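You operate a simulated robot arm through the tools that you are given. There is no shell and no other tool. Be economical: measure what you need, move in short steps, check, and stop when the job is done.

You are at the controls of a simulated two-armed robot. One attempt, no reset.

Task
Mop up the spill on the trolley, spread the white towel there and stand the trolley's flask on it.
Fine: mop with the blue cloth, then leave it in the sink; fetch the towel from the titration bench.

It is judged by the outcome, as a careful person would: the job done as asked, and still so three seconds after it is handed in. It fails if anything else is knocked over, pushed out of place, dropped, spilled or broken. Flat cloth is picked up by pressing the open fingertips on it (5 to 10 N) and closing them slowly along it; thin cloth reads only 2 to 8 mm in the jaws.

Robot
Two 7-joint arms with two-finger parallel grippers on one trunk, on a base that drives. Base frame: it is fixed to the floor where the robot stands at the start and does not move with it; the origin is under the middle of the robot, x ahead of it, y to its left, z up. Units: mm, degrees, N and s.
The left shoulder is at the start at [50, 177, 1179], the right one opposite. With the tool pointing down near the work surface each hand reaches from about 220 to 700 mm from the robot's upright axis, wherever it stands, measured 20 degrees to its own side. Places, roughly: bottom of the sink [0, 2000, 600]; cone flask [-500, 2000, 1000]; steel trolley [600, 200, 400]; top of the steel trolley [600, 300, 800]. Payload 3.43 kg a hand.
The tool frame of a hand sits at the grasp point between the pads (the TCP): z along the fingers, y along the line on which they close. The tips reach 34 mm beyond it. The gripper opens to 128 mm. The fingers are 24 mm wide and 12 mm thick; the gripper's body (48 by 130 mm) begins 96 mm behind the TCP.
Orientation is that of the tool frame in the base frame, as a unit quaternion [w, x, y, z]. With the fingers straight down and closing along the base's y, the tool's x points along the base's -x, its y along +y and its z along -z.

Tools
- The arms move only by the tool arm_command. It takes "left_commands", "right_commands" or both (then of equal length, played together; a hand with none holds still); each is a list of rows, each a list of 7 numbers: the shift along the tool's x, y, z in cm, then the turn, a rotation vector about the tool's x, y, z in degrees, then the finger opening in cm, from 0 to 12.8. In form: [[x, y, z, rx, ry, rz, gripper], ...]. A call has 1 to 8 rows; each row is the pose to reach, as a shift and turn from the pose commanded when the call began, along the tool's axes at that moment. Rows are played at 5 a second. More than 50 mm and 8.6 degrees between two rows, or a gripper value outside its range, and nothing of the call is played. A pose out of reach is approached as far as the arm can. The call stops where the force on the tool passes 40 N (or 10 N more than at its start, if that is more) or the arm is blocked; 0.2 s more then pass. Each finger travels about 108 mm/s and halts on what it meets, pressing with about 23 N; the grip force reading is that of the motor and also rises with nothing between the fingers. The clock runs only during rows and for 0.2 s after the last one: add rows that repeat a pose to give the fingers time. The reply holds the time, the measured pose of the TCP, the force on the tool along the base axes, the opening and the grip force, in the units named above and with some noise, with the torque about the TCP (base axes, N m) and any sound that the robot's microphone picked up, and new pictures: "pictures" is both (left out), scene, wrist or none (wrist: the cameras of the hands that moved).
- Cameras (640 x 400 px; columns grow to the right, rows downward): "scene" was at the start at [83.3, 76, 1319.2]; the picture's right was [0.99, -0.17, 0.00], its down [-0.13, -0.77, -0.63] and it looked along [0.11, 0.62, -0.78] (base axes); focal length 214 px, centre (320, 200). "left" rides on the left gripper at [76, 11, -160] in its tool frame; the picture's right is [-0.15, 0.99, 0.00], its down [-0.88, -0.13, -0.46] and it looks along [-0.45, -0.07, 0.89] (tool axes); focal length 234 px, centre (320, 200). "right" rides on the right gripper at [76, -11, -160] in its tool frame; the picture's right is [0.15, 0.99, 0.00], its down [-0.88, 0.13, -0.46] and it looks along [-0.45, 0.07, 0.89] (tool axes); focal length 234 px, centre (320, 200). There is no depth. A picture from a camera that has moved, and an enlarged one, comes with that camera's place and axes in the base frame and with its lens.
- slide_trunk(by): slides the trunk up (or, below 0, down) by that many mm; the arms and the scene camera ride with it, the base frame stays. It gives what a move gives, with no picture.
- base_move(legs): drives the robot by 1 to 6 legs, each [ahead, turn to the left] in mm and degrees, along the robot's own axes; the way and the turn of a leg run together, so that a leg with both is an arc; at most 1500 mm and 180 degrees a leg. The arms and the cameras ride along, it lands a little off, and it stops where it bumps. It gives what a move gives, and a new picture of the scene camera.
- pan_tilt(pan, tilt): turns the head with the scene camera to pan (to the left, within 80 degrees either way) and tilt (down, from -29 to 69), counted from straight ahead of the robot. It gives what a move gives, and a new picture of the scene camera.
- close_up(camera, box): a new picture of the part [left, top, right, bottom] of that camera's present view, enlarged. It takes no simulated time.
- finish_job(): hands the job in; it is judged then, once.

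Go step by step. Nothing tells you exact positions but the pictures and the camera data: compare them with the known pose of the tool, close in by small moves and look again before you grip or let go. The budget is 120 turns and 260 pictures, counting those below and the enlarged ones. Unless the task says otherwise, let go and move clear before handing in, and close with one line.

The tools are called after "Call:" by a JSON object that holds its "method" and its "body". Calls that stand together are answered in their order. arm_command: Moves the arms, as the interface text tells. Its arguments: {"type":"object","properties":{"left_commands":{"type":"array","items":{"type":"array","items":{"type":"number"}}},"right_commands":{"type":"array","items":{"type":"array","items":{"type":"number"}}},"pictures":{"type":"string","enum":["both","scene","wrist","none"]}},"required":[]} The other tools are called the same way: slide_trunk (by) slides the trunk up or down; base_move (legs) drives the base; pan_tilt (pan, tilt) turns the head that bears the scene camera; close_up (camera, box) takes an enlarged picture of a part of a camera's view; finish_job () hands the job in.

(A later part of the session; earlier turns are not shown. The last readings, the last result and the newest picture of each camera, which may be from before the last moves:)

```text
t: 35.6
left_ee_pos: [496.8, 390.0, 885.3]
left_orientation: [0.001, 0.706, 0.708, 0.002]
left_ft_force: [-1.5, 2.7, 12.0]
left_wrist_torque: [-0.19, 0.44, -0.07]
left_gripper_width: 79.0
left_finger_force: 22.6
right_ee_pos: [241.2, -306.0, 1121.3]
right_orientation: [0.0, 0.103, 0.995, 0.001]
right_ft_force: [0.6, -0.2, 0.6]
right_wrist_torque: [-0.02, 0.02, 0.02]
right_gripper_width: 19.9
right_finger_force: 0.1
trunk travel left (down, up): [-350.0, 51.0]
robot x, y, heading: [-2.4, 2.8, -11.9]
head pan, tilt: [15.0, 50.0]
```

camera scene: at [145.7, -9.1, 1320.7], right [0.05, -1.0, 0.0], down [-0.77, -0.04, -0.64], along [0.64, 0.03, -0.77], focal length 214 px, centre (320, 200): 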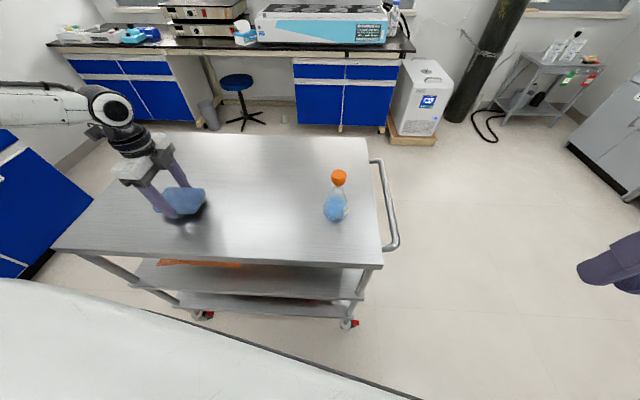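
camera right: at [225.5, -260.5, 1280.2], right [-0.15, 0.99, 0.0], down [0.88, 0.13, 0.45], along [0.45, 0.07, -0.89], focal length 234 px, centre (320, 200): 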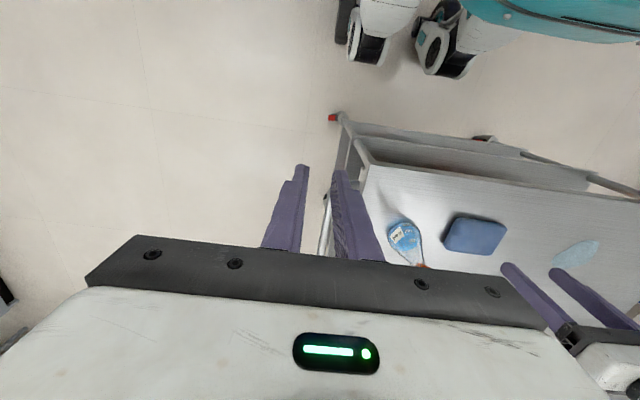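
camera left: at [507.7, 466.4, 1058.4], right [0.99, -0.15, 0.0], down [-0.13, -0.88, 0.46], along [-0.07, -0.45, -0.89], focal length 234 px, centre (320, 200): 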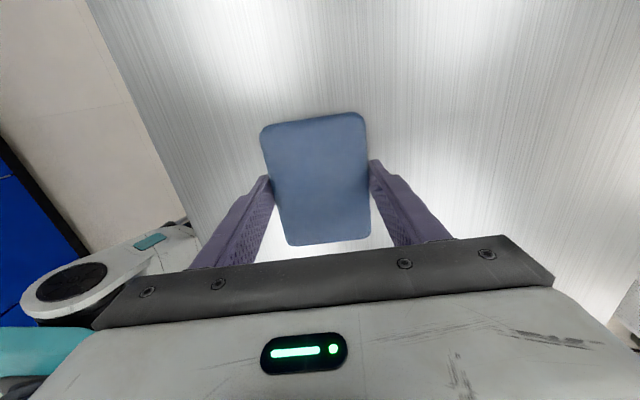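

In contact at 12 N. Now I wipe in strokes of about ±4 cm around the spill.

Call:
{"method": "arm_command", "body": {"left_commands": [[2, 0, 0, 0, 0, 0, 0], [4, 0, 0, 0, 0, 0, 0], [4, 2.5, 0, 0, 0, 0, 0], [1, 2.5, 0, 0, 0, 0, 0], [-2, 2.5, 0, 0, 0, 0, 0], [-4, 2.5, 0, 0, 0, 0, 0], [-4, 0, 0, 0, 0, 0, 0], [-4, -2.5, 0, 0, 0, 0, 0]], "pictures": "none"}}

Call:
{"method": "arm_command", "body": {"left_commands": [[3, 0, 0, 0, 0, 0, 0], [6, 0, 0, 0, 0, 0, 0], [8, 0, 0, 0, 0, 0, 0], [8, 2.5, 0, 0, 0, 0, 0], [5, 2.5, 0, 0, 0, 0, 0], [2, 2.5, 0, 0, 0, 0, 0], [-1, 2.5, 0, 0, 0, 0, 0], [-5, 2.5, 0, 0, 0, 0, 0]]}}

```text
t: 37.4
left_ee_pos: [473.8, 347.6, 884.1]
left_orientation: [0.002, 0.706, 0.708, 0.003]
left_ft_force: [9.1, -0.6, 18.1]
left_wrist_torque: [-0.03, 0.33, -0.08]
left_gripper_width: 79.1
left_finger_force: 22.6
right_ee_pos: [242.0, -307.1, 1121.3]
right_orientation: [0.0, 0.105, 0.994, 0.001]
right_ft_force: [1.1, 0.0, 0.5]
right_wrist_torque: [0.04, 0.01, -0.02]
right_gripper_width: 19.8
right_finger_force: 0.0
trunk travel left (down, up): [-350.0, 51.0]
robot x, y, heading: [-0.2, 1.9, -12.1]
head pan, tilt: [15.0, 50.0]
```

```text
t: 38.0
left_ee_pos: [471.3, 397.8, 883.3]
left_orientation: [0.001, 0.706, 0.708, 0.001]
left_ft_force: [-2.8, 4.4, 7.9]
left_wrist_torque: [-0.07, 0.33, 0.0]
left_gripper_width: 79.2
left_finger_force: 22.9
right_ee_pos: [240.9, -306.4, 1121.2]
right_orientation: [0.0, 0.104, 0.995, -0.001]
right_ft_force: [-0.3, 0.2, -1.0]
right_wrist_torque: [-0.01, -0.01, 0.0]
right_gripper_width: 19.9
right_finger_force: 0.0
trunk travel left (down, up): [-350.0, 51.0]
robot x, y, heading: [0.4, -0.8, -11.8]
head pan, tilt: [15.0, 50.0]
stopped in row 2 (left hand): the force on the tool passed its limit at 47 N (the readings are from after the stop); the commanded pose is now the measured one
camera scene: at [144.5, -9.3, 1320.6], right [0.05, -1.0, 0.0], down [-0.76, -0.04, -0.64], along [0.64, 0.03, -0.77], focal length 214 px, centre (320, 200)
camera left: at [481.8, 475.0, 1044.7], right [0.99, -0.14, 0.0], down [-0.13, -0.88, 0.46], along [-0.06, -0.45, -0.89], focal length 234 px, centre (320, 200)
```

scene: 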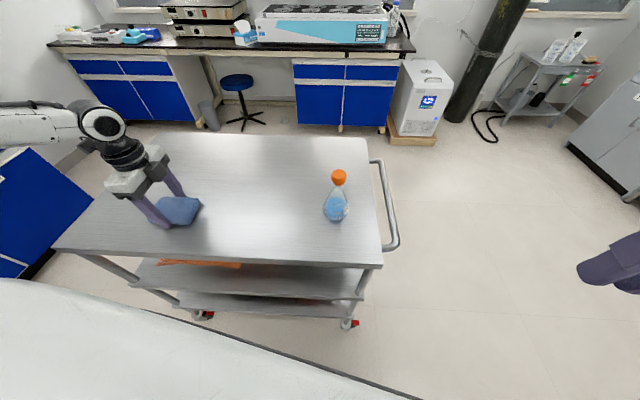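
left: 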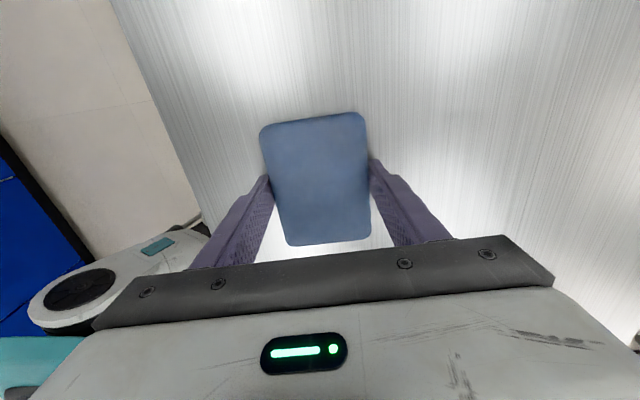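

Nothing of the spill shows outside the pad any more. I finish a gentler pass and then lift to look.

Call:
{"method": "arm_command", "body": {"left_commands": [[1.5, 0.5, -0.05, 0, 0, 0, 0], [3, 1, -0.05, 0, 0, 0, 0], [3, 2.5, -0.05, 0, 0, 0, 0], [1, 3.5, -0.05, 0, 0, 0, 0], [-1, 3.5, -0.05, 0, 0, 0, 0], [-3, 3.5, -0.05, 0, 0, 0, 0], [-5, 3.5, -0.05, 0, 0, 0, 0], [-5, 3.5, -1, 0, 0, 0, 0]], "pictures": "none"}}

Call:
{"method": "arm_command", "body": {"left_commands": [[0, 0, -1, 0, 0, 0, 0], [-2, 0, -2, 0, 0, 0, 0], [-5, 0, -3, 0, 0, 0, 0], [-9, 0, -4, 0, 0, 0, 0], [-13, 0, -5, 0, 0, 0, 0]]}}

```text
t: 39.8
left_ee_pos: [506.1, 347.2, 892.9]
left_orientation: [0.002, 0.706, 0.708, -0.002]
left_ft_force: [0.0, 0.2, -0.3]
left_wrist_torque: [0.03, 0.0, -0.02]
left_gripper_width: 78.9
left_finger_force: 22.8
right_ee_pos: [242.6, -307.2, 1121.8]
right_orientation: [-0.001, 0.104, 0.995, 0.0]
right_ft_force: [0.2, -0.5, 0.1]
right_wrist_torque: [-0.01, 0.0, 0.03]
right_gripper_width: 20.1
right_finger_force: 0.1
trunk travel left (down, up): [-350.0, 51.0]
robot x, y, heading: [2.0, 2.7, -11.8]
head pan, tilt: [15.0, 50.0]
```

```text
t: 41.0
left_ee_pos: [505.2, 217.3, 942.3]
left_orientation: [0.0, 0.706, 0.708, -0.001]
left_ft_force: [-0.6, 0.4, -0.5]
left_wrist_torque: [0.02, 0.05, 0.0]
left_gripper_width: 79.0
left_finger_force: 23.6
right_ee_pos: [243.3, -308.1, 1121.2]
right_orientation: [0.0, 0.104, 0.995, 0.0]
right_ft_force: [-0.1, -1.3, 0.4]
right_wrist_torque: [0.02, -0.04, -0.02]
right_gripper_width: 19.8
right_finger_force: 0.1
trunk travel left (down, up): [-350.0, 51.0]
robot x, y, heading: [-2.3, -0.4, -11.8]
head pan, tilt: [15.0, 50.0]
camera scene: at [145.6, -10.0, 1320.6], right [0.05, -1.0, 0.0], down [-0.77, -0.04, -0.64], along [0.64, 0.03, -0.77], focal length 214 px, centre (320, 200)
camera left: at [517.4, 293.8, 1103.5], right [0.99, -0.14, 0.0], down [-0.13, -0.88, 0.46], along [-0.07, -0.45, -0.89], focal length 234 px, centre (320, 200)
```

scene: 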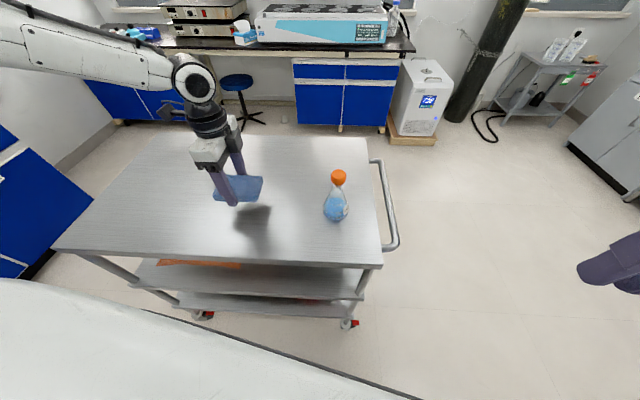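
left: 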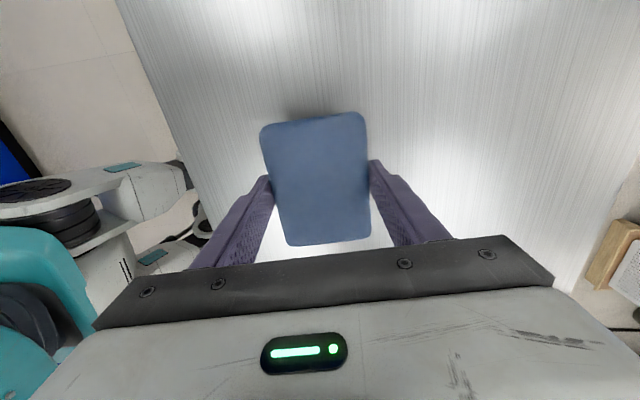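

The pad is held and the spill looks gone; I enlarge that region to be sure.

Call:
{"method": "close_up", "body": {"camera": "scene", "box": [80, 140, 280, 265]}}

```text
3.20 times, centred on (180, 202) of scene
camera zoom: at [145.6, -10.0, 1320.6], right [0.05, -1.0, 0.0], down [-0.77, -0.04, -0.64], along [0.64, 0.03, -0.77], focal length 686 px, centre (768, 192)
```

zoom: 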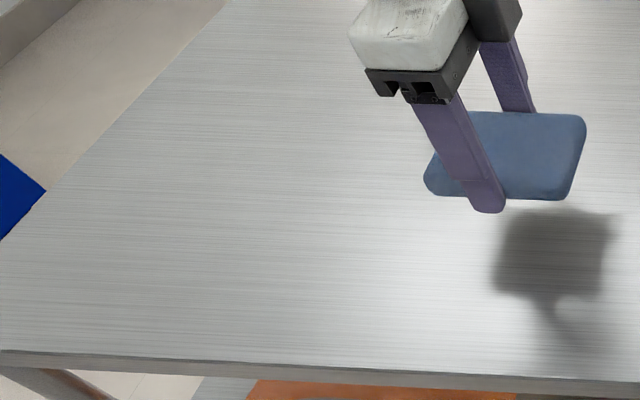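

The spill is gone. I raise the pad, back off from the trolley and turn toward the sink bench.

Call:
{"method": "arm_command", "body": {"left_commands": [[1, -1, -3, 0, 0, 0, 0], [2, -2, -6, 0, 0, 0, 0], [3, -3, -9, 0, 0, 0, 0], [4, -4, -12, 0, 0, 0, 0], [4, -4, -15, 0, 0, 0, 0]], "pictures": "none"}}

Call:
{"method": "base_move", "body": {"legs": [[-250, 0], [0, 84]]}}

Call:
{"method": "pan_tilt", "body": {"pan": 0, "tilt": 25}}

```text
t: 42.2
left_ee_pos: [466.8, 258.7, 1094.2]
left_orientation: [0.0, 0.707, 0.708, -0.002]
left_ft_force: [-0.3, -0.5, -0.4]
left_wrist_torque: [0.0, 0.01, -0.04]
left_gripper_width: 78.9
left_finger_force: 23.2
right_ee_pos: [243.2, -306.9, 1123.2]
right_orientation: [0.0, 0.103, 0.995, 0.0]
right_ft_force: [-0.4, -0.3, -0.5]
right_wrist_torque: [-0.03, -0.02, 0.0]
right_gripper_width: 20.1
right_finger_force: 0.0
trunk travel left (down, up): [-350.0, 51.0]
robot x, y, heading: [-0.3, 2.0, -11.8]
head pan, tilt: [15.0, 50.0]
```

```text
t: 47.6
left_ee_pos: [-451.3, 545.2, 1093.2]
left_orientation: [0.001, 0.056, 0.998, 0.0]
left_ft_force: [-0.4, 0.7, -0.7]
left_wrist_torque: [0.01, 0.0, 0.02]
left_gripper_width: 79.1
left_finger_force: 23.2
right_ee_pos: [87.5, 258.9, 1121.5]
right_orientation: [0.0, -0.585, 0.811, 0.0]
right_ft_force: [0.1, -0.5, 0.3]
right_wrist_torque: [0.01, -0.02, 0.01]
right_gripper_width: 20.0
right_finger_force: 0.1
trunk travel left (down, up): [-350.0, 51.0]
robot x, y, heading: [-242.2, 51.5, 71.7]
head pan, tilt: [15.0, 50.0]
camera scene: at [-217.7, 195.9, 1320.7], right [1.0, -0.06, 0.0], down [-0.04, -0.76, -0.64], along [0.04, 0.64, -0.77], focal length 214 px, centre (320, 200)
```

scene: 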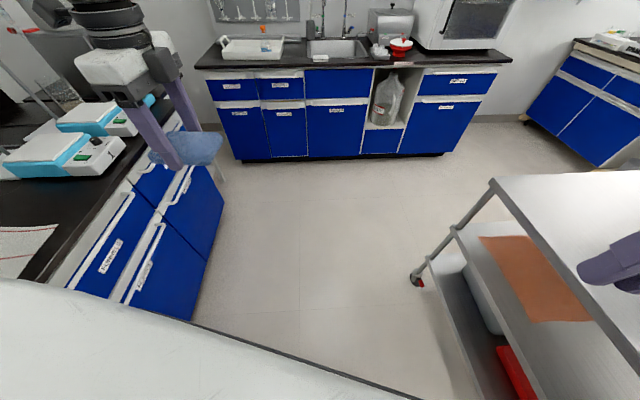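

```text
t: 48.5
left_ee_pos: [-449.9, 544.7, 1093.2]
left_orientation: [0.001, 0.055, 0.998, -0.001]
left_ft_force: [0.2, -0.7, -0.7]
left_wrist_torque: [0.05, 0.01, 0.0]
left_gripper_width: 78.9
left_finger_force: 23.5
right_ee_pos: [87.0, 259.9, 1121.2]
right_orientation: [0.0, -0.586, 0.81, 0.0]
right_ft_force: [0.5, 0.2, -0.9]
right_wrist_torque: [0.0, -0.03, 0.0]
right_gripper_width: 20.1
right_finger_force: 0.1
trunk travel left (down, up): [-350.0, 51.0]
robot x, y, heading: [-244.3, 48.4, 71.6]
head pan, tilt: [0.0, 25.0]
camera scene: at [-193.1, 206.5, 1358.1], right [0.95, -0.31, 0.0], down [-0.13, -0.4, -0.91], along [0.28, 0.86, -0.42], focal length 214 px, centre (320, 200)
```

scene: 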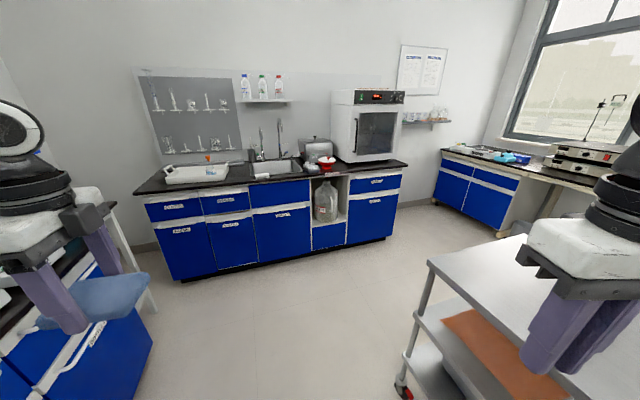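

The sink is in the bench ahead. I take a close look at it and its surroundings.

Call:
{"method": "close_up", "body": {"camera": "scene", "box": [130, 110, 350, 247]}}

Call:
{"method": "pan_tilt", "body": {"pan": 70, "tilt": 25}}

```text
2.91 times, centred on (240, 178) of scene
camera zoom: at [-193.1, 206.5, 1358.1], right [0.95, -0.31, 0.0], down [-0.13, -0.4, -0.91], along [0.28, 0.86, -0.42], focal length 624 px, centre (553, 262)
```

zoom: 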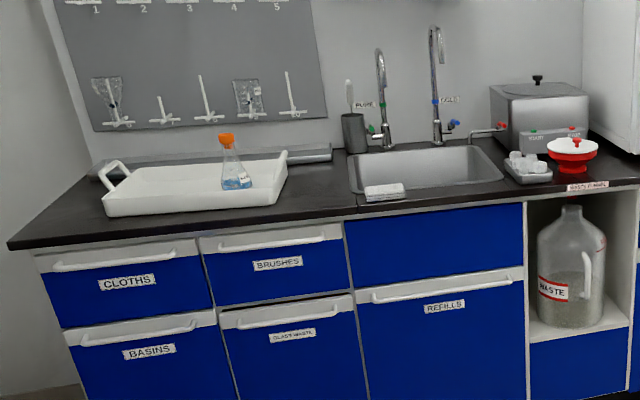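

```text
t: 49.9
left_ee_pos: [-449.9, 544.7, 1094.9]
left_orientation: [0.002, 0.055, 0.998, 0.0]
left_ft_force: [-0.4, -0.5, -0.1]
left_wrist_torque: [0.01, 0.01, -0.02]
left_gripper_width: 79.0
left_finger_force: 23.1
right_ee_pos: [87.5, 258.7, 1121.2]
right_orientation: [-0.001, -0.585, 0.811, 0.0]
right_ft_force: [0.3, -1.3, -0.5]
right_wrist_torque: [0.02, -0.01, 0.01]
right_gripper_width: 20.0
right_finger_force: 0.2
trunk travel left (down, up): [-350.0, 51.0]
robot x, y, heading: [-244.1, 50.2, 71.9]
head pan, tilt: [70.0, 25.0]
camera scene: at [-294.3, 176.2, 1358.2], right [0.62, 0.78, 0.0], down [0.33, -0.26, -0.91], along [-0.71, 0.56, -0.42], focal length 214 px, centre (320, 200)
```

scene: 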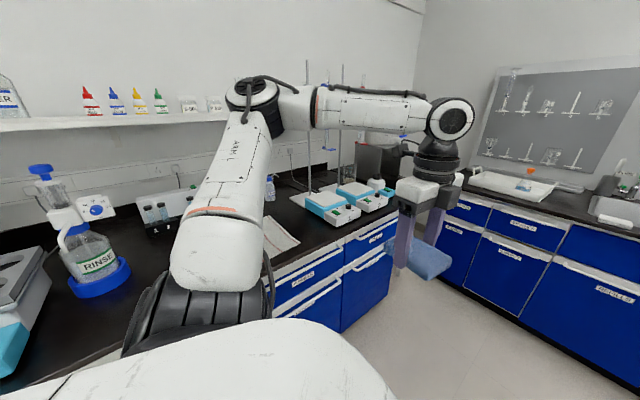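

I found the titration bench at left, with burette stands, hotplates and a white towel on it. The sink opening is about x ±200, y 1810..2200. I drive clear of the trolley and stop in front of the sink, a little to its right.

Call:
{"method": "base_move", "body": {"legs": [[0, 18.3], [800, 0], [0, -45], [600, 0], [0, 45]]}}

Call:
{"method": "pan_tilt", "body": {"pan": 10, "tilt": 45}}

```text
t: 62.3
left_ee_pos: [-163.2, 1671.8, 1093.2]
left_orientation: [0.002, -0.104, 0.995, 0.0]
left_ft_force: [-0.1, 0.1, -0.3]
left_wrist_torque: [0.0, 0.01, 0.01]
left_gripper_width: 79.3
left_finger_force: 23.2
right_ee_pos: [436.9, 1567.4, 1123.0]
right_orientation: [0.0, -0.707, 0.708, 0.0]
right_ft_force: [0.2, 0.5, -0.8]
right_wrist_torque: [0.0, 0.0, 0.0]
right_gripper_width: 20.0
right_finger_force: 0.0
trunk travel left (down, up): [-350.0, 51.0]
robot x, y, heading: [187.0, 1266.0, 90.0]
head pan, tilt: [70.0, 25.0]
camera scene: at [100.8, 1370.5, 1358.1], right [0.34, 0.94, 0.0], down [0.4, -0.15, -0.91], along [-0.85, 0.31, -0.42], focal length 214 px, centre (320, 200)
```

scene: 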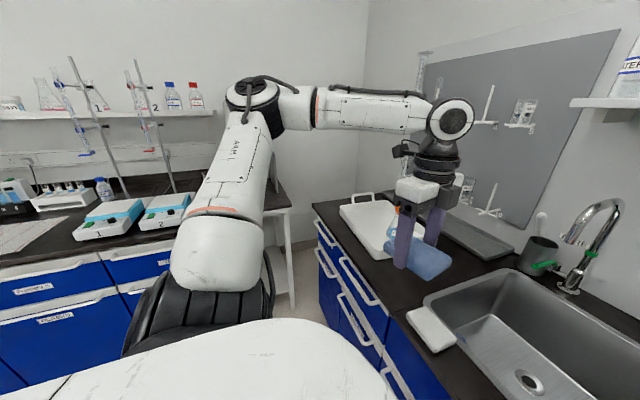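

```text
t: 63.6
left_ee_pos: [-162.6, 1673.4, 1092.9]
left_orientation: [0.001, -0.105, 0.995, 0.0]
left_ft_force: [0.8, 0.5, -0.3]
left_wrist_torque: [0.01, 0.01, -0.01]
left_gripper_width: 78.9
left_finger_force: 23.2
right_ee_pos: [438.0, 1568.3, 1123.0]
right_orientation: [0.0, -0.706, 0.708, 0.0]
right_ft_force: [0.4, 0.2, 0.9]
right_wrist_torque: [0.02, 0.0, 0.0]
right_gripper_width: 19.9
right_finger_force: 0.1
trunk travel left (down, up): [-350.0, 51.0]
robot x, y, heading: [187.0, 1269.1, 89.6]
head pan, tilt: [10.0, 45.0]
camera scene: at [173.5, 1419.0, 1327.6], right [0.98, 0.17, 0.0], down [0.12, -0.7, -0.71], along [-0.12, 0.7, -0.71], focal length 214 px, centre (320, 200)
```

scene: 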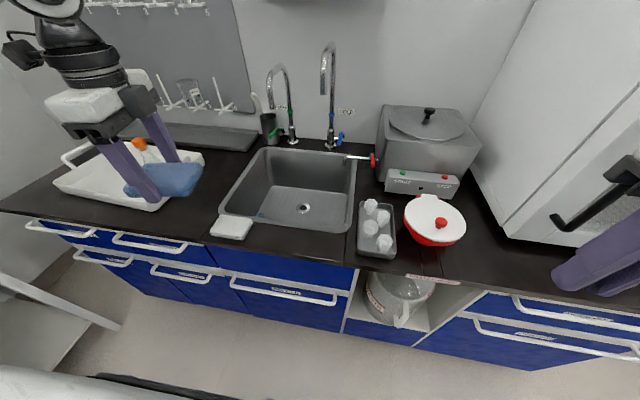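

The hand is left of the sink, and the sink rim spans x ±200, y 1800..2175 at about z 840. I move the pad over the sink at the present height.

Call:
{"method": "arm_command", "body": {"left_commands": [[-3, 2.8, 0, 0, 0, 0, 0], [-6, 5.6, 0, 0, 0, 0, 0], [-9, 8.4, 0, 0, 0, 0, 0], [-12, 11.2, 0, 0, 0, 0, 0], [-15, 14, 0, 0, 0, 0, 0], [-18, 16.8, 0, 0, 0, 0, 0], [-20.8, 19.2, 0, 0, 0, 0, 0]]}}

```text
t: 65.2
left_ee_pos: [-51.6, 1822.4, 1087.8]
left_orientation: [0.002, -0.104, 0.995, 0.002]
left_ft_force: [0.2, -0.4, 0.7]
left_wrist_torque: [-0.01, 0.02, -0.03]
left_gripper_width: 79.1
left_finger_force: 22.8
left hand out of reach, approached as far as the arm can: row 5, 6, 7
right_ee_pos: [438.6, 1568.0, 1121.4]
right_orientation: [-0.001, -0.707, 0.707, 0.0]
right_ft_force: [1.4, 0.3, -0.9]
right_wrist_torque: [0.02, 0.0, 0.04]
right_gripper_width: 19.9
right_finger_force: 0.1
trunk travel left (down, up): [-350.0, 51.0]
robot x, y, heading: [188.3, 1267.1, 89.9]
head pan, tilt: [10.0, 45.0]
camera scene: at [173.7, 1418.7, 1327.6], right [0.99, 0.17, 0.0], down [0.12, -0.7, -0.71], along [-0.12, 0.7, -0.71], focal length 214 px, centre (320, 200)
camera left: at [-129.4, 1817.5, 1248.7], right [-0.06, 1.0, 0.0], down [0.89, 0.05, 0.46], along [0.46, 0.03, -0.89], focal length 234 px, centre (320, 200)
```

scene: 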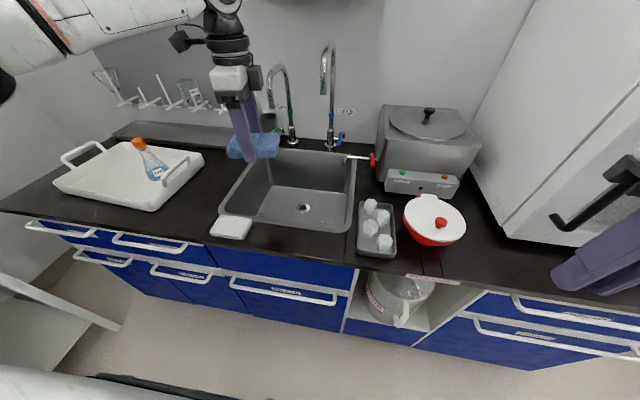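
left: 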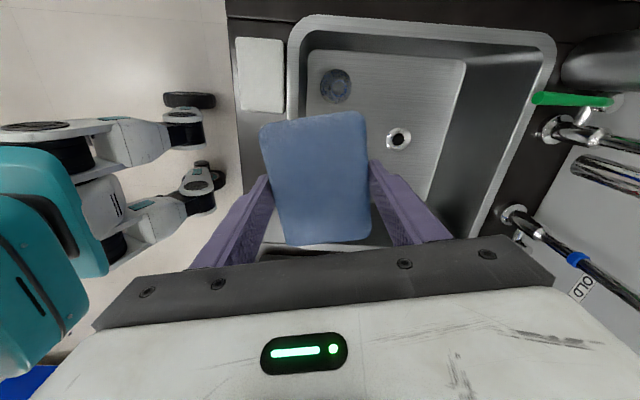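

Reach is limited this high, so I lower the hand to about z 960 and then move forward over the basin.

Call:
{"method": "arm_command", "body": {"left_commands": [[0, 0, 4, 0, 0, 0, 0], [0, 0, 8, 0, 0, 0, 0], [0, 0, 12, 0, 0, 0, 0], [-3, 3, 12, 0, 0, 0, 0], [-6, 6, 12, 0, 0, 0, 0], [-7, 7.5, 12, 0, 0, 0, 0]]}}

```text
t: 66.6
left_ee_pos: [-53.5, 1819.7, 981.8]
left_orientation: [0.002, -0.104, 0.995, 0.001]
left_ft_force: [0.1, -0.5, -0.9]
left_wrist_torque: [0.01, -0.03, 0.04]
left_gripper_width: 78.9
left_finger_force: 23.6
left hand out of reach, approached as far as the arm can: row 3, 4, 5, 6
right_ee_pos: [437.7, 1567.8, 1121.5]
right_orientation: [0.001, -0.706, 0.708, 0.001]
right_ft_force: [0.8, -0.9, -0.2]
right_wrist_torque: [0.01, -0.04, -0.02]
right_gripper_width: 20.0
right_finger_force: 0.0
trunk travel left (down, up): [-350.0, 51.0]
robot x, y, heading: [186.5, 1264.7, 89.9]
head pan, tilt: [10.0, 45.0]
camera scene: at [173.6, 1419.0, 1327.6], right [0.99, 0.17, 0.0], down [0.12, -0.7, -0.71], along [-0.12, 0.7, -0.71], focal length 214 px, centre (320, 200)
camera left: at [-130.6, 1815.1, 1142.2], right [-0.06, 1.0, 0.0], down [0.89, 0.05, 0.46], along [0.46, 0.03, -0.89], focal length 234 px, centre (320, 200)
```

scene: 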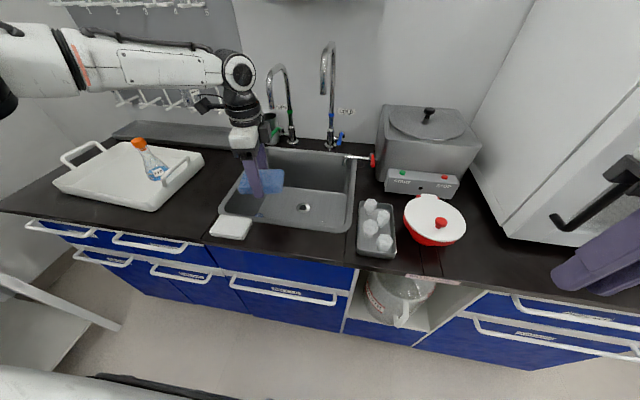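
left: 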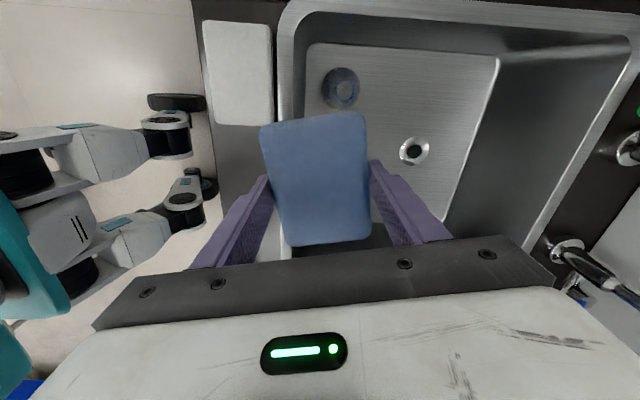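

The limit is on the inward side; wiping at a wider angle reached further. I raise the hand and turn the base 25 degrees right so the sink sits more to the left.

Call:
{"method": "arm_command", "body": {"left_commands": [[0, -2, -3, 0, 0, 0, 0], [0, -4, -6, 0, 0, 0, 0], [0, -6, -9, 0, 0, 0, 0], [0, -8, -10, 0, 0, 0, 0]], "pictures": "none"}}

Call:
{"method": "base_move", "body": {"legs": [[0, -25]]}}

```text
t: 67.6
left_ee_pos: [-36.4, 1741.3, 1080.8]
left_orientation: [0.001, -0.105, 0.995, 0.0]
left_ft_force: [-0.1, -0.5, -0.4]
left_wrist_torque: [0.03, 0.01, 0.03]
left_gripper_width: 79.0
left_finger_force: 22.8
right_ee_pos: [437.7, 1569.6, 1121.9]
right_orientation: [0.001, -0.707, 0.708, 0.0]
right_ft_force: [0.0, 1.4, 0.6]
right_wrist_torque: [-0.04, -0.03, 0.0]
right_gripper_width: 20.0
right_finger_force: 0.1
trunk travel left (down, up): [-350.0, 51.0]
robot x, y, heading: [190.1, 1264.8, 89.8]
head pan, tilt: [10.0, 45.0]
```

```text
t: 69.3
left_ee_pos: [186.2, 1793.0, 1079.7]
left_orientation: [0.001, 0.115, 0.993, 0.0]
left_ft_force: [0.2, 0.1, -0.2]
left_wrist_torque: [0.0, 0.01, 0.0]
left_gripper_width: 78.8
left_finger_force: 23.3
right_ee_pos: [540.0, 1433.4, 1122.1]
right_orientation: [0.0, -0.536, 0.844, -0.001]
right_ft_force: [0.1, -0.5, -0.4]
right_wrist_torque: [0.01, 0.02, 0.03]
right_gripper_width: 20.0
right_finger_force: 0.0
trunk travel left (down, up): [-350.0, 51.0]
robot x, y, heading: [189.1, 1268.8, 64.7]
head pan, tilt: [10.0, 45.0]
camera scene: at [239.0, 1410.5, 1327.6], right [0.96, -0.26, 0.0], down [-0.19, -0.68, -0.71], along [0.19, 0.68, -0.71], focal length 214 px, centre (320, 200)
```

scene: 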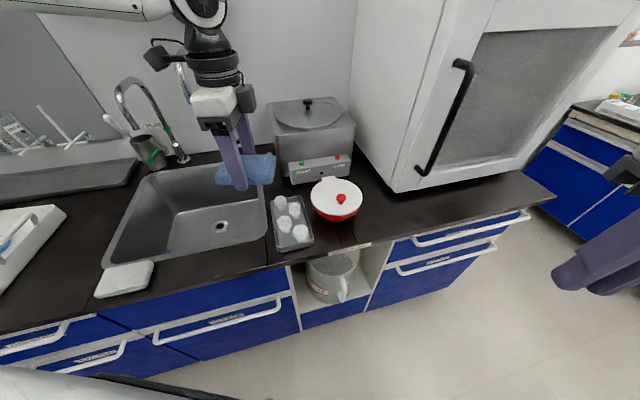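

Now from here I move left and forward over the basin, to about (0,1915).

Call:
{"method": "arm_command", "body": {"left_commands": [[4, 1.5, 0, 0, 0, 0, 0], [8, 3, 0, 0, 0, 0, 0], [12, 4.5, 0, 0, 0, 0, 0], [16, 6, 1, 0, 0, 0, 0], [20, 7.4, 3, 0, 0, 0, 0], [20.9, 7.7, 6, 0, 0, 0, 0], [20.9, 7.7, 10, 0, 0, 0, 0], [20.9, 7.7, 14, 0, 0, 0, 0]]}}

```text
t: 71.1
left_ee_pos: [-0.4, 1915.6, 939.4]
left_orientation: [0.002, 0.115, 0.993, 0.0]
left_ft_force: [0.2, 0.8, -0.4]
left_wrist_torque: [0.0, 0.03, -0.01]
left_gripper_width: 78.9
left_finger_force: 23.2
right_ee_pos: [541.5, 1435.1, 1122.7]
right_orientation: [0.0, -0.536, 0.845, 0.0]
right_ft_force: [0.0, 0.7, 0.6]
right_wrist_torque: [-0.04, -0.03, 0.0]
right_gripper_width: 20.0
right_finger_force: 0.0
trunk travel left (down, up): [-350.0, 51.0]
robot x, y, heading: [188.1, 1265.5, 64.5]
head pan, tilt: [10.0, 45.0]
camera scene: at [238.5, 1411.1, 1327.5], right [0.96, -0.26, 0.0], down [-0.19, -0.68, -0.71], along [0.19, 0.68, -0.71], focal length 214 px, centre (320, 200)
camera left: at [-72.0, 1944.9, 1099.3], right [0.37, 0.93, 0.0], down [0.83, -0.33, 0.46], along [0.43, -0.17, -0.89], focal length 234 px, centre (320, 200)
```

scene: 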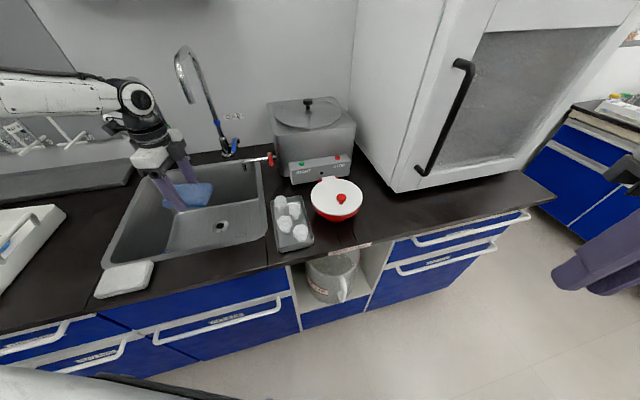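
left: 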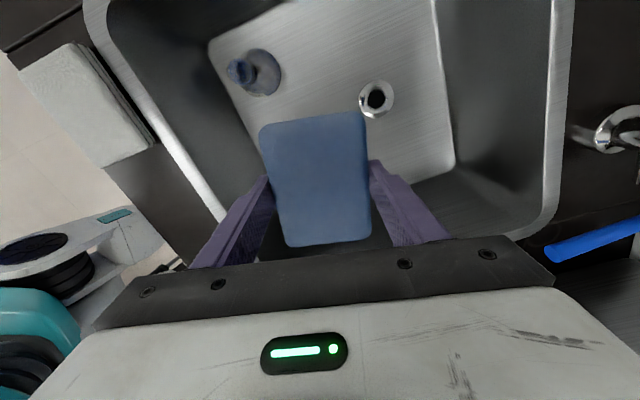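

The pad is over the basin, clear of its rim. I lower it into the sink stepwise.

Call:
{"method": "arm_command", "body": {"left_commands": [[0, 0, 4, 0, 0, 0, 0], [0, 0, 8, 0, 0, 0, 0], [0, 0, 12, 0, 0, 0, 0], [0, 0, 16, 0, 0, 0, 0], [0, 0, 19, 0, 0, 0, 0]]}}

```text
t: 72.3
left_ee_pos: [-16.7, 1890.4, 790.6]
left_orientation: [0.001, 0.115, 0.993, 0.0]
left_ft_force: [0.4, 0.4, 0.2]
left_wrist_torque: [0.01, 0.04, 0.0]
left_gripper_width: 78.9
left_finger_force: 22.5
left hand out of reach, approached as far as the arm can: row 4, 5
right_ee_pos: [542.0, 1433.3, 1121.7]
right_orientation: [0.0, -0.536, 0.844, 0.0]
right_ft_force: [-0.8, -0.5, -0.5]
right_wrist_torque: [-0.05, -0.01, 0.02]
right_gripper_width: 20.0
right_finger_force: 0.0
trunk travel left (down, up): [-350.0, 51.0]
robot x, y, heading: [185.4, 1270.3, 65.1]
head pan, tilt: [10.0, 45.0]
camera scene: at [238.6, 1410.8, 1327.6], right [0.96, -0.26, 0.0], down [-0.19, -0.68, -0.71], along [0.19, 0.68, -0.71], focal length 214 px, centre (320, 200)
camera left: at [-88.1, 1918.9, 951.0], right [0.37, 0.93, 0.0], down [0.83, -0.33, 0.46], along [0.43, -0.17, -0.89], focal length 234 px, centre (320, 200)
```

scene: 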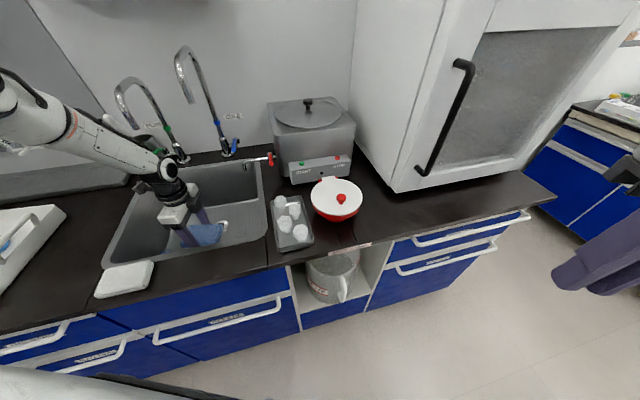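
left: 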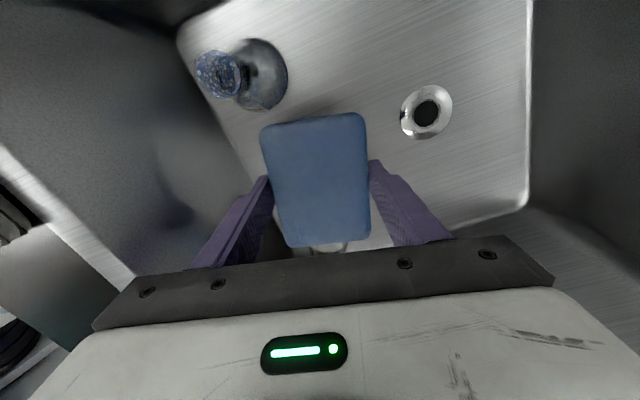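

There is a small glass-like item in the sink near (-116,1835), so I check what is beneath the pad and where the elbow is relative to the tray with the flask.

Call:
{"method": "close_up", "body": {"camera": "left", "box": [160, 20, 480, 260]}}

Call:
{"method": "pan_tilt", "body": {"pan": 50, "tilt": 40}}

```text
1.67 times, centred on (320, 140) of left
camera zoom: at [-88.1, 1918.9, 951.0], right [0.37, 0.93, 0.0], down [0.83, -0.33, 0.46], along [0.43, -0.17, -0.89], focal length 390 px, centre (320, 300)
```

zoom: 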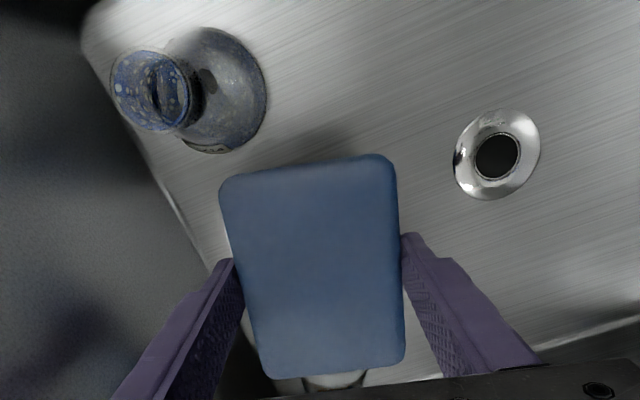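

```text
t: 73.3
left_ee_pos: [-16.7, 1890.5, 790.1]
left_orientation: [0.001, 0.116, 0.993, 0.001]
left_ft_force: [0.8, -0.5, -0.4]
left_wrist_torque: [0.02, -0.02, -0.02]
left_gripper_width: 79.3
left_finger_force: 23.0
right_ee_pos: [541.8, 1433.7, 1121.8]
right_orientation: [0.001, -0.535, 0.845, -0.001]
right_ft_force: [-0.1, 0.0, -0.6]
right_wrist_torque: [-0.02, -0.03, -0.01]
right_gripper_width: 19.9
right_finger_force: 0.1
trunk travel left (down, up): [-350.0, 51.0]
robot x, y, heading: [187.2, 1267.0, 64.6]
head pan, tilt: [50.0, 40.0]
camera scene: at [181.7, 1409.4, 1334.8], right [0.91, 0.42, 0.0], down [0.27, -0.58, -0.77], along [-0.32, 0.7, -0.64], focal length 214 px, centre (320, 200)
```

scene: 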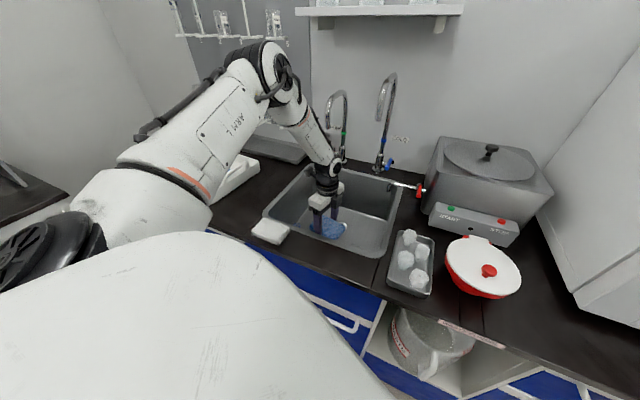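

Nothing sits directly below the pad and the elbow is high and clear. I lower the trunk 110 mm to bring the pad near the sink bottom.

Call:
{"method": "slide_trunk", "body": {"by": -110}}

Call:
{"method": "close_up", "body": {"camera": "left", "box": [100, 0, 600, 312]}}

```text
t: 74.8
left_ee_pos: [-15.9, 1889.5, 683.6]
left_orientation: [0.0, 0.115, 0.993, 0.002]
left_ft_force: [-4.2, -2.7, 25.8]
left_wrist_torque: [-1.21, 0.34, -0.03]
left_gripper_width: 79.0
left_finger_force: 22.8
right_ee_pos: [543.4, 1431.9, 1012.9]
right_orientation: [0.0, -0.536, 0.845, 0.0]
right_ft_force: [-0.6, -0.6, -0.5]
right_wrist_torque: [0.01, -0.02, -0.01]
right_gripper_width: 20.0
right_finger_force: 0.0
trunk travel left (down, up): [-240.0, 161.0]
robot x, y, heading: [190.3, 1269.5, 64.9]
head pan, tilt: [50.0, 40.0]
```

```text
1.28 times, centred on (350, 156) of left
camera zoom: at [-87.9, 1918.0, 844.8], right [0.37, 0.93, 0.0], down [0.83, -0.33, 0.46], along [0.43, -0.16, -0.89], focal length 300 px, centre (282, 256)
```

zoom: 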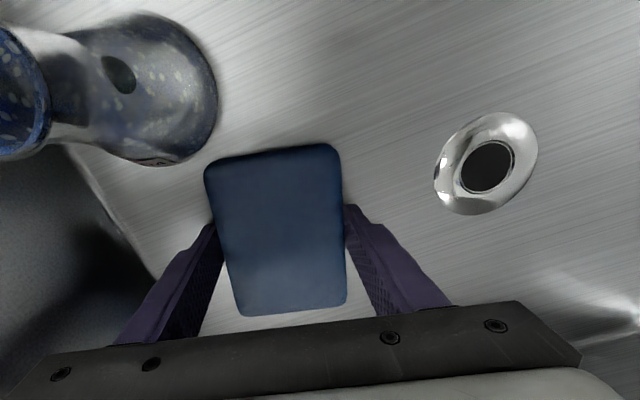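

The pad is on the sink bottom. I open only slightly, to stay off the glass beside it, and lift straight out.

Call:
{"method": "arm_command", "body": {"left_commands": [[0, 0, -0.2, 0, 0, 0, 8.4], [0, 0, -0.2, 0, 0, 0, 9.2], [0, 0, -0.2, 0, 0, 0, 9.4], [0, 0, -1, 0, 0, 0, 9.4], [0, 0, -3, 0, 0, 0, 9.4], [0, 0, -6, 0, 0, 0, 9.4], [0, 0, -10, 0, 0, 0, 9.4]], "pictures": "wrist"}}

```text
t: 76.3
left_ee_pos: [-17.6, 1889.5, 780.9]
left_orientation: [0.001, 0.115, 0.993, 0.0]
left_ft_force: [0.0, 0.6, -1.0]
left_wrist_torque: [0.03, -0.01, -0.02]
left_gripper_width: 94.1
left_finger_force: 0.1
right_ee_pos: [541.6, 1434.4, 1011.5]
right_orientation: [-0.001, -0.536, 0.845, -0.001]
right_ft_force: [0.0, -1.1, 0.0]
right_wrist_torque: [-0.01, 0.04, 0.0]
right_gripper_width: 19.9
right_finger_force: 0.1
trunk travel left (down, up): [-240.0, 161.0]
robot x, y, heading: [184.8, 1263.8, 64.8]
head pan, tilt: [50.0, 40.0]
camera left: at [-88.6, 1918.6, 941.2], right [0.37, 0.93, 0.0], down [0.83, -0.33, 0.46], along [0.43, -0.17, -0.89], focal length 234 px, centre (320, 200)
```

left: 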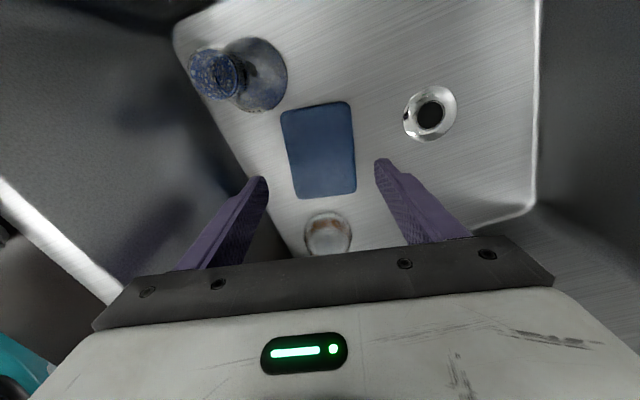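

The cloth lies flat in the sink. I raise the arm and trunk, then retract.

Call:
{"method": "arm_command", "body": {"left_commands": [[0, 0, -4, 0, 0, 0, 9.4], [0, 0, -8, 0, 0, 0, 9.4], [0, 0, -12, 0, 0, 0, 9.4], [0, 0, -16, 0, 0, 0, 9.4], [-2, -4, -18, 0, 0, 0, 9.4], [-4, -8, -20, 0, 0, 0, 9.4], [-6, -12, -21, 0, 0, 0, 9.4]], "pictures": "none"}}

Call:
{"method": "slide_trunk", "body": {"by": 110}}

Call:
{"method": "pan_tilt", "body": {"pan": 80, "tilt": 25}}

```text
t: 78.0
left_ee_pos: [14.0, 1759.9, 991.6]
left_orientation: [0.001, 0.114, 0.994, 0.0]
left_ft_force: [-0.4, -0.3, -0.6]
left_wrist_torque: [0.03, -0.01, 0.0]
left_gripper_width: 94.1
left_finger_force: 0.0
right_ee_pos: [541.1, 1432.6, 1011.3]
right_orientation: [0.0, -0.536, 0.844, 0.001]
right_ft_force: [0.3, -0.7, 0.0]
right_wrist_torque: [-0.02, -0.05, -0.02]
right_gripper_width: 19.7
right_finger_force: 0.1
trunk travel left (down, up): [-240.0, 161.0]
robot x, y, heading: [187.1, 1271.2, 64.8]
head pan, tilt: [50.0, 40.0]
```

```text
t: 79.4
left_ee_pos: [13.6, 1760.2, 1100.0]
left_orientation: [0.001, 0.114, 0.993, 0.0]
left_ft_force: [0.1, 0.4, -0.5]
left_wrist_torque: [-0.02, 0.01, 0.03]
left_gripper_width: 94.1
left_finger_force: 0.0
right_ee_pos: [542.5, 1434.3, 1120.7]
right_orientation: [0.0, -0.536, 0.844, 0.0]
right_ft_force: [-0.2, -0.5, -1.1]
right_wrist_torque: [0.01, -0.02, 0.0]
right_gripper_width: 19.9
right_finger_force: 0.0
trunk travel left (down, up): [-350.0, 51.0]
robot x, y, heading: [185.7, 1267.0, 64.9]
head pan, tilt: [50.0, 40.0]
```

```text
t: 80.3
left_ee_pos: [15.8, 1759.1, 1100.3]
left_orientation: [0.001, 0.115, 0.993, 0.001]
left_ft_force: [0.3, 0.4, 0.0]
left_wrist_torque: [-0.04, -0.03, 0.01]
left_gripper_width: 93.6
left_finger_force: 0.1
right_ee_pos: [541.6, 1432.9, 1121.7]
right_orientation: [0.0, -0.535, 0.845, 0.0]
right_ft_force: [-0.1, 0.7, 0.2]
right_wrist_torque: [0.01, -0.01, 0.04]
right_gripper_width: 19.9
right_finger_force: 0.1
trunk travel left (down, up): [-350.0, 51.0]
robot x, y, heading: [187.9, 1269.7, 64.5]
head pan, tilt: [80.0, 25.0]
camera scene: at [142.1, 1385.3, 1358.1], right [0.58, 0.82, 0.0], down [0.35, -0.24, -0.91], along [-0.74, 0.52, -0.42], focal length 214 px, centre (320, 200)
```

scene: 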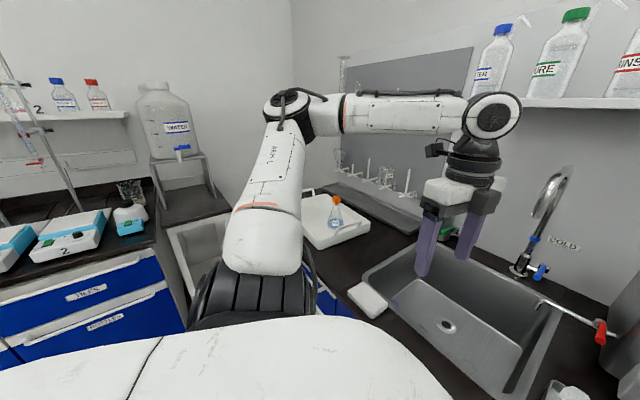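

The cloth is done. I back away from the sink and turn to face the titration bench, keeping distance because of the tall burette stands.

Call:
{"method": "base_move", "body": {"legs": [[-450, 0], [0, 115.4]]}}

Call:
{"method": "pan_tilt", "body": {"pan": 10, "tilt": 20}}

```text
t: 87.8
left_ee_pos: [-373.9, 494.4, 1100.4]
left_orientation: [0.0, 0.779, -0.627, -0.001]
left_ft_force: [-0.1, 0.6, 0.9]
left_wrist_torque: [0.0, -0.02, 0.0]
left_gripper_width: 94.3
left_finger_force: 0.0
right_ee_pos: [-305.9, 1110.5, 1122.6]
right_orientation: [0.0, 1.0, 0.003, 0.0]
right_ft_force: [-0.3, 0.4, -0.5]
right_wrist_torque: [0.0, -0.02, 0.02]
right_gripper_width: 20.1
right_finger_force: 0.0
trunk travel left (down, up): [-350.0, 51.0]
robot x, y, heading: [-3.3, 867.5, -180.0]
head pan, tilt: [80.0, 25.0]
camera scene: at [-89.1, 772.5, 1358.2], right [-0.99, 0.17, 0.0], down [0.07, 0.42, -0.91], along [-0.15, -0.89, -0.42], focal length 214 px, centre (320, 200)
```

scene: 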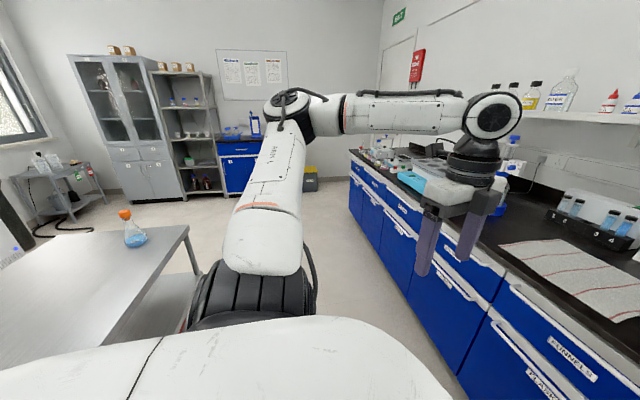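

```text
t: 89.3
left_ee_pos: [-372.9, 494.5, 1099.9]
left_orientation: [0.0, 0.779, -0.627, -0.001]
left_ft_force: [-0.5, -0.6, 0.7]
left_wrist_torque: [0.02, 0.02, -0.02]
left_gripper_width: 93.8
left_finger_force: 0.1
right_ee_pos: [-305.1, 1110.9, 1121.5]
right_orientation: [0.0, 1.0, 0.002, 0.0]
right_ft_force: [0.2, -0.4, 1.0]
right_wrist_torque: [-0.01, -0.01, -0.01]
right_gripper_width: 20.0
right_finger_force: 0.2
trunk travel left (down, up): [-350.0, 51.0]
robot x, y, heading: [-2.2, 862.2, -179.7]
head pan, tilt: [10.0, 20.0]
camera scene: at [-165.1, 846.7, 1366.3], right [-0.18, 0.98, 0.0], down [0.34, 0.06, -0.94], along [-0.92, -0.17, -0.34], focal length 214 px, centre (320, 200)
```

scene: 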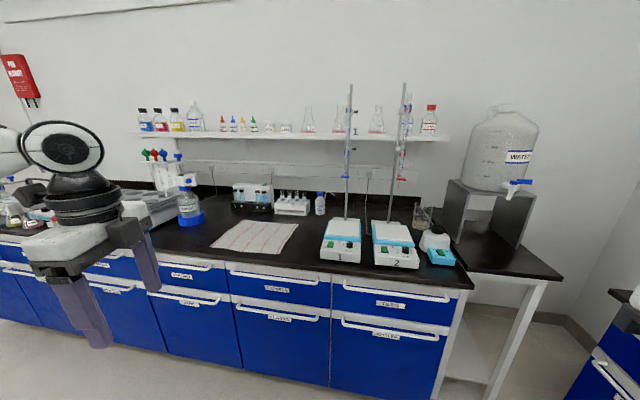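

The towel lies on the bench, roughly x -860..-1110, y 200..550, with the bench edge at x≈-780. The base's footprint is small, so I drive to about (-380,375) facing it.

Call:
{"method": "base_move", "body": {"legs": [[0, 52.4], [618, 0], [0, -52.4]]}}

Call:
{"method": "pan_tilt", "body": {"pan": 0, "tilt": 45}}

```text
t: 97.4
left_ee_pos: [-746.5, 6.0, 1101.2]
left_orientation: [0.001, 0.78, -0.625, -0.001]
left_ft_force: [0.1, -0.2, -0.5]
left_wrist_torque: [0.0, -0.02, 0.01]
left_gripper_width: 94.1
left_finger_force: 0.1
right_ee_pos: [-680.1, 622.8, 1121.0]
right_orientation: [0.001, 1.0, 0.004, 0.001]
right_ft_force: [0.5, 0.0, 0.0]
right_wrist_torque: [-0.01, 0.02, -0.02]
right_gripper_width: 19.6
right_finger_force: 0.1
trunk travel left (down, up): [-350.0, 51.0]
robot x, y, heading: [-375.6, 377.8, -179.5]
head pan, tilt: [10.0, 20.0]
camera scene: at [-538.4, 359.5, 1366.3], right [-0.18, 0.98, 0.0], down [0.34, 0.06, -0.94], along [-0.92, -0.17, -0.34], focal length 214 px, centre (320, 200)
```

scene: 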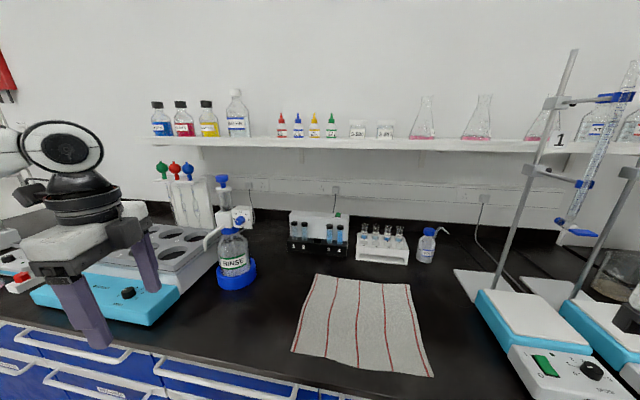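

```text
t: 98.3
left_ee_pos: [-746.5, 7.0, 1101.2]
left_orientation: [0.0, 0.78, -0.626, -0.001]
left_ft_force: [-0.1, -0.6, -0.8]
left_wrist_torque: [0.03, -0.01, 0.02]
left_gripper_width: 94.1
left_finger_force: 0.1
right_ee_pos: [-679.8, 623.2, 1121.7]
right_orientation: [0.0, 1.0, 0.003, 0.0]
right_ft_force: [-0.3, -0.8, 0.2]
right_wrist_torque: [0.01, 0.0, 0.05]
right_gripper_width: 20.0
right_finger_force: 0.1
trunk travel left (down, up): [-350.0, 51.0]
robot x, y, heading: [-372.7, 374.1, -179.4]
head pan, tilt: [0.0, 45.0]
camera scene: at [-528.1, 375.5, 1327.7], right [-0.01, 1.0, 0.0], down [0.71, 0.01, -0.71], along [-0.71, -0.01, -0.71], focal length 214 px, centre (320, 200)
```

scene: 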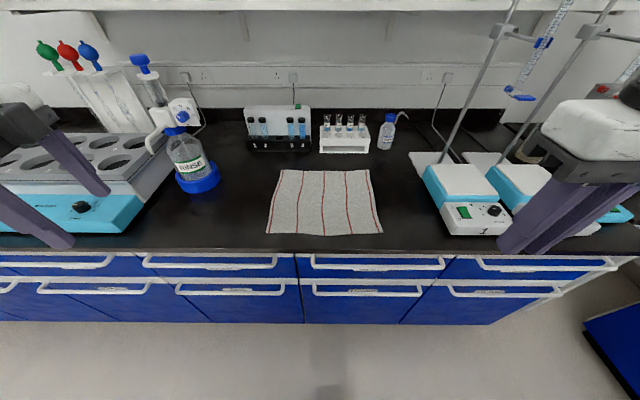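

Triangulated: the towel's top is at z≈862, x -1141..-868, y 230..537, and the bench edge is at x≈-815. I drive 100 mm nearer and start turning the left hand back so it closes sideways.

Call:
{"method": "base_move", "body": {"legs": [[100, 0]]}}

Call:
{"method": "arm_command", "body": {"left_commands": [[0, 0, 0, 0, 0, -8, 9.4], [0, 0, 0, 0, 0, -16, 8], [-2, 0, 0, 0, 0, -24, 7], [-5, 0, 0, 0, 0, -32, 6], [-9, 0, 0, 0, 0, -40, 6], [-13, 0.2, 0, 0, 0, -48, 6], [-16, 0.4, 0, 0, 0, -56, 6], [-19, 0.6, 1, 0, 0, -64, 6]], "right_commands": [[0, 0, 0, 0, 0, 0, 3], [0, 0, 0, 0, 0, 0, 4], [0, 0, 0, 0, 0, 0, 5], [0, 0, 0, 0, 0, 0, 6], [0, 0, 0, 0, 0, 0, 6], [0, 0, 0, 0, 0, 0, 6], [0, 0, 0, 0, 0, 0, 6], [0, 0, 0, 0, 0, 0, 6]], "pictures": "scene"}}

```text
t: 99.4
left_ee_pos: [-846.6, 5.7, 1100.3]
left_orientation: [-0.001, 0.78, -0.626, -0.001]
left_ft_force: [-0.8, 0.2, -0.9]
left_wrist_torque: [-0.01, -0.03, 0.01]
left_gripper_width: 94.1
left_finger_force: 0.0
right_ee_pos: [-779.6, 622.1, 1121.2]
right_orientation: [0.001, 1.0, 0.003, 0.0]
right_ft_force: [-1.1, -0.7, 0.3]
right_wrist_torque: [0.02, -0.04, 0.01]
right_gripper_width: 19.7
right_finger_force: 0.0
trunk travel left (down, up): [-350.0, 51.0]
robot x, y, heading: [-476.7, 373.3, -179.7]
head pan, tilt: [0.0, 45.0]
camera scene: at [-628.2, 374.8, 1327.4], right [-0.01, 1.0, 0.0], down [0.71, 0.01, -0.71], along [-0.71, -0.01, -0.71], focal length 214 px, centre (320, 200)
```

scene: 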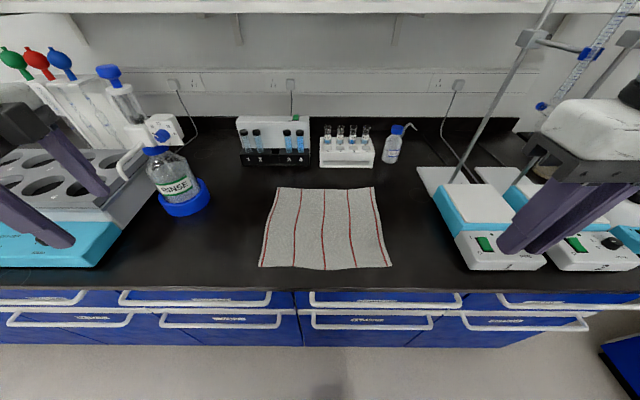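

```text
t: 101.2
left_ee_pos: [-892.7, 190.8, 1090.8]
left_orientation: [-0.002, 0.993, -0.118, 0.0]
left_ft_force: [-0.4, -0.4, 0.0]
left_wrist_torque: [0.03, -0.01, 0.02]
left_gripper_width: 60.4
left_finger_force: 0.1
right_ee_pos: [-779.9, 623.2, 1120.9]
right_orientation: [0.0, 1.0, 0.003, 0.0]
right_ft_force: [0.4, -0.2, -0.6]
right_wrist_torque: [0.0, -0.01, -0.01]
right_gripper_width: 59.9
right_finger_force: 0.1
trunk travel left (down, up): [-350.0, 51.0]
robot x, y, heading: [-474.3, 373.4, -179.6]
head pan, tilt: [0.0, 45.0]
camera scene: at [-628.0, 374.8, 1327.4], right [-0.01, 1.0, 0.0], down [0.71, 0.01, -0.71], along [-0.71, -0.01, -0.71], focal length 214 px, centre (320, 200)
```

scene: 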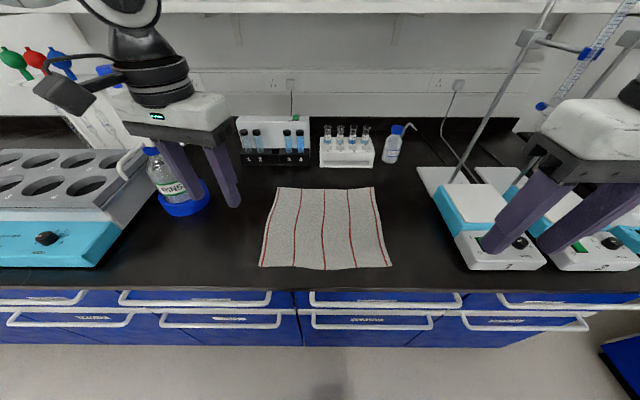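

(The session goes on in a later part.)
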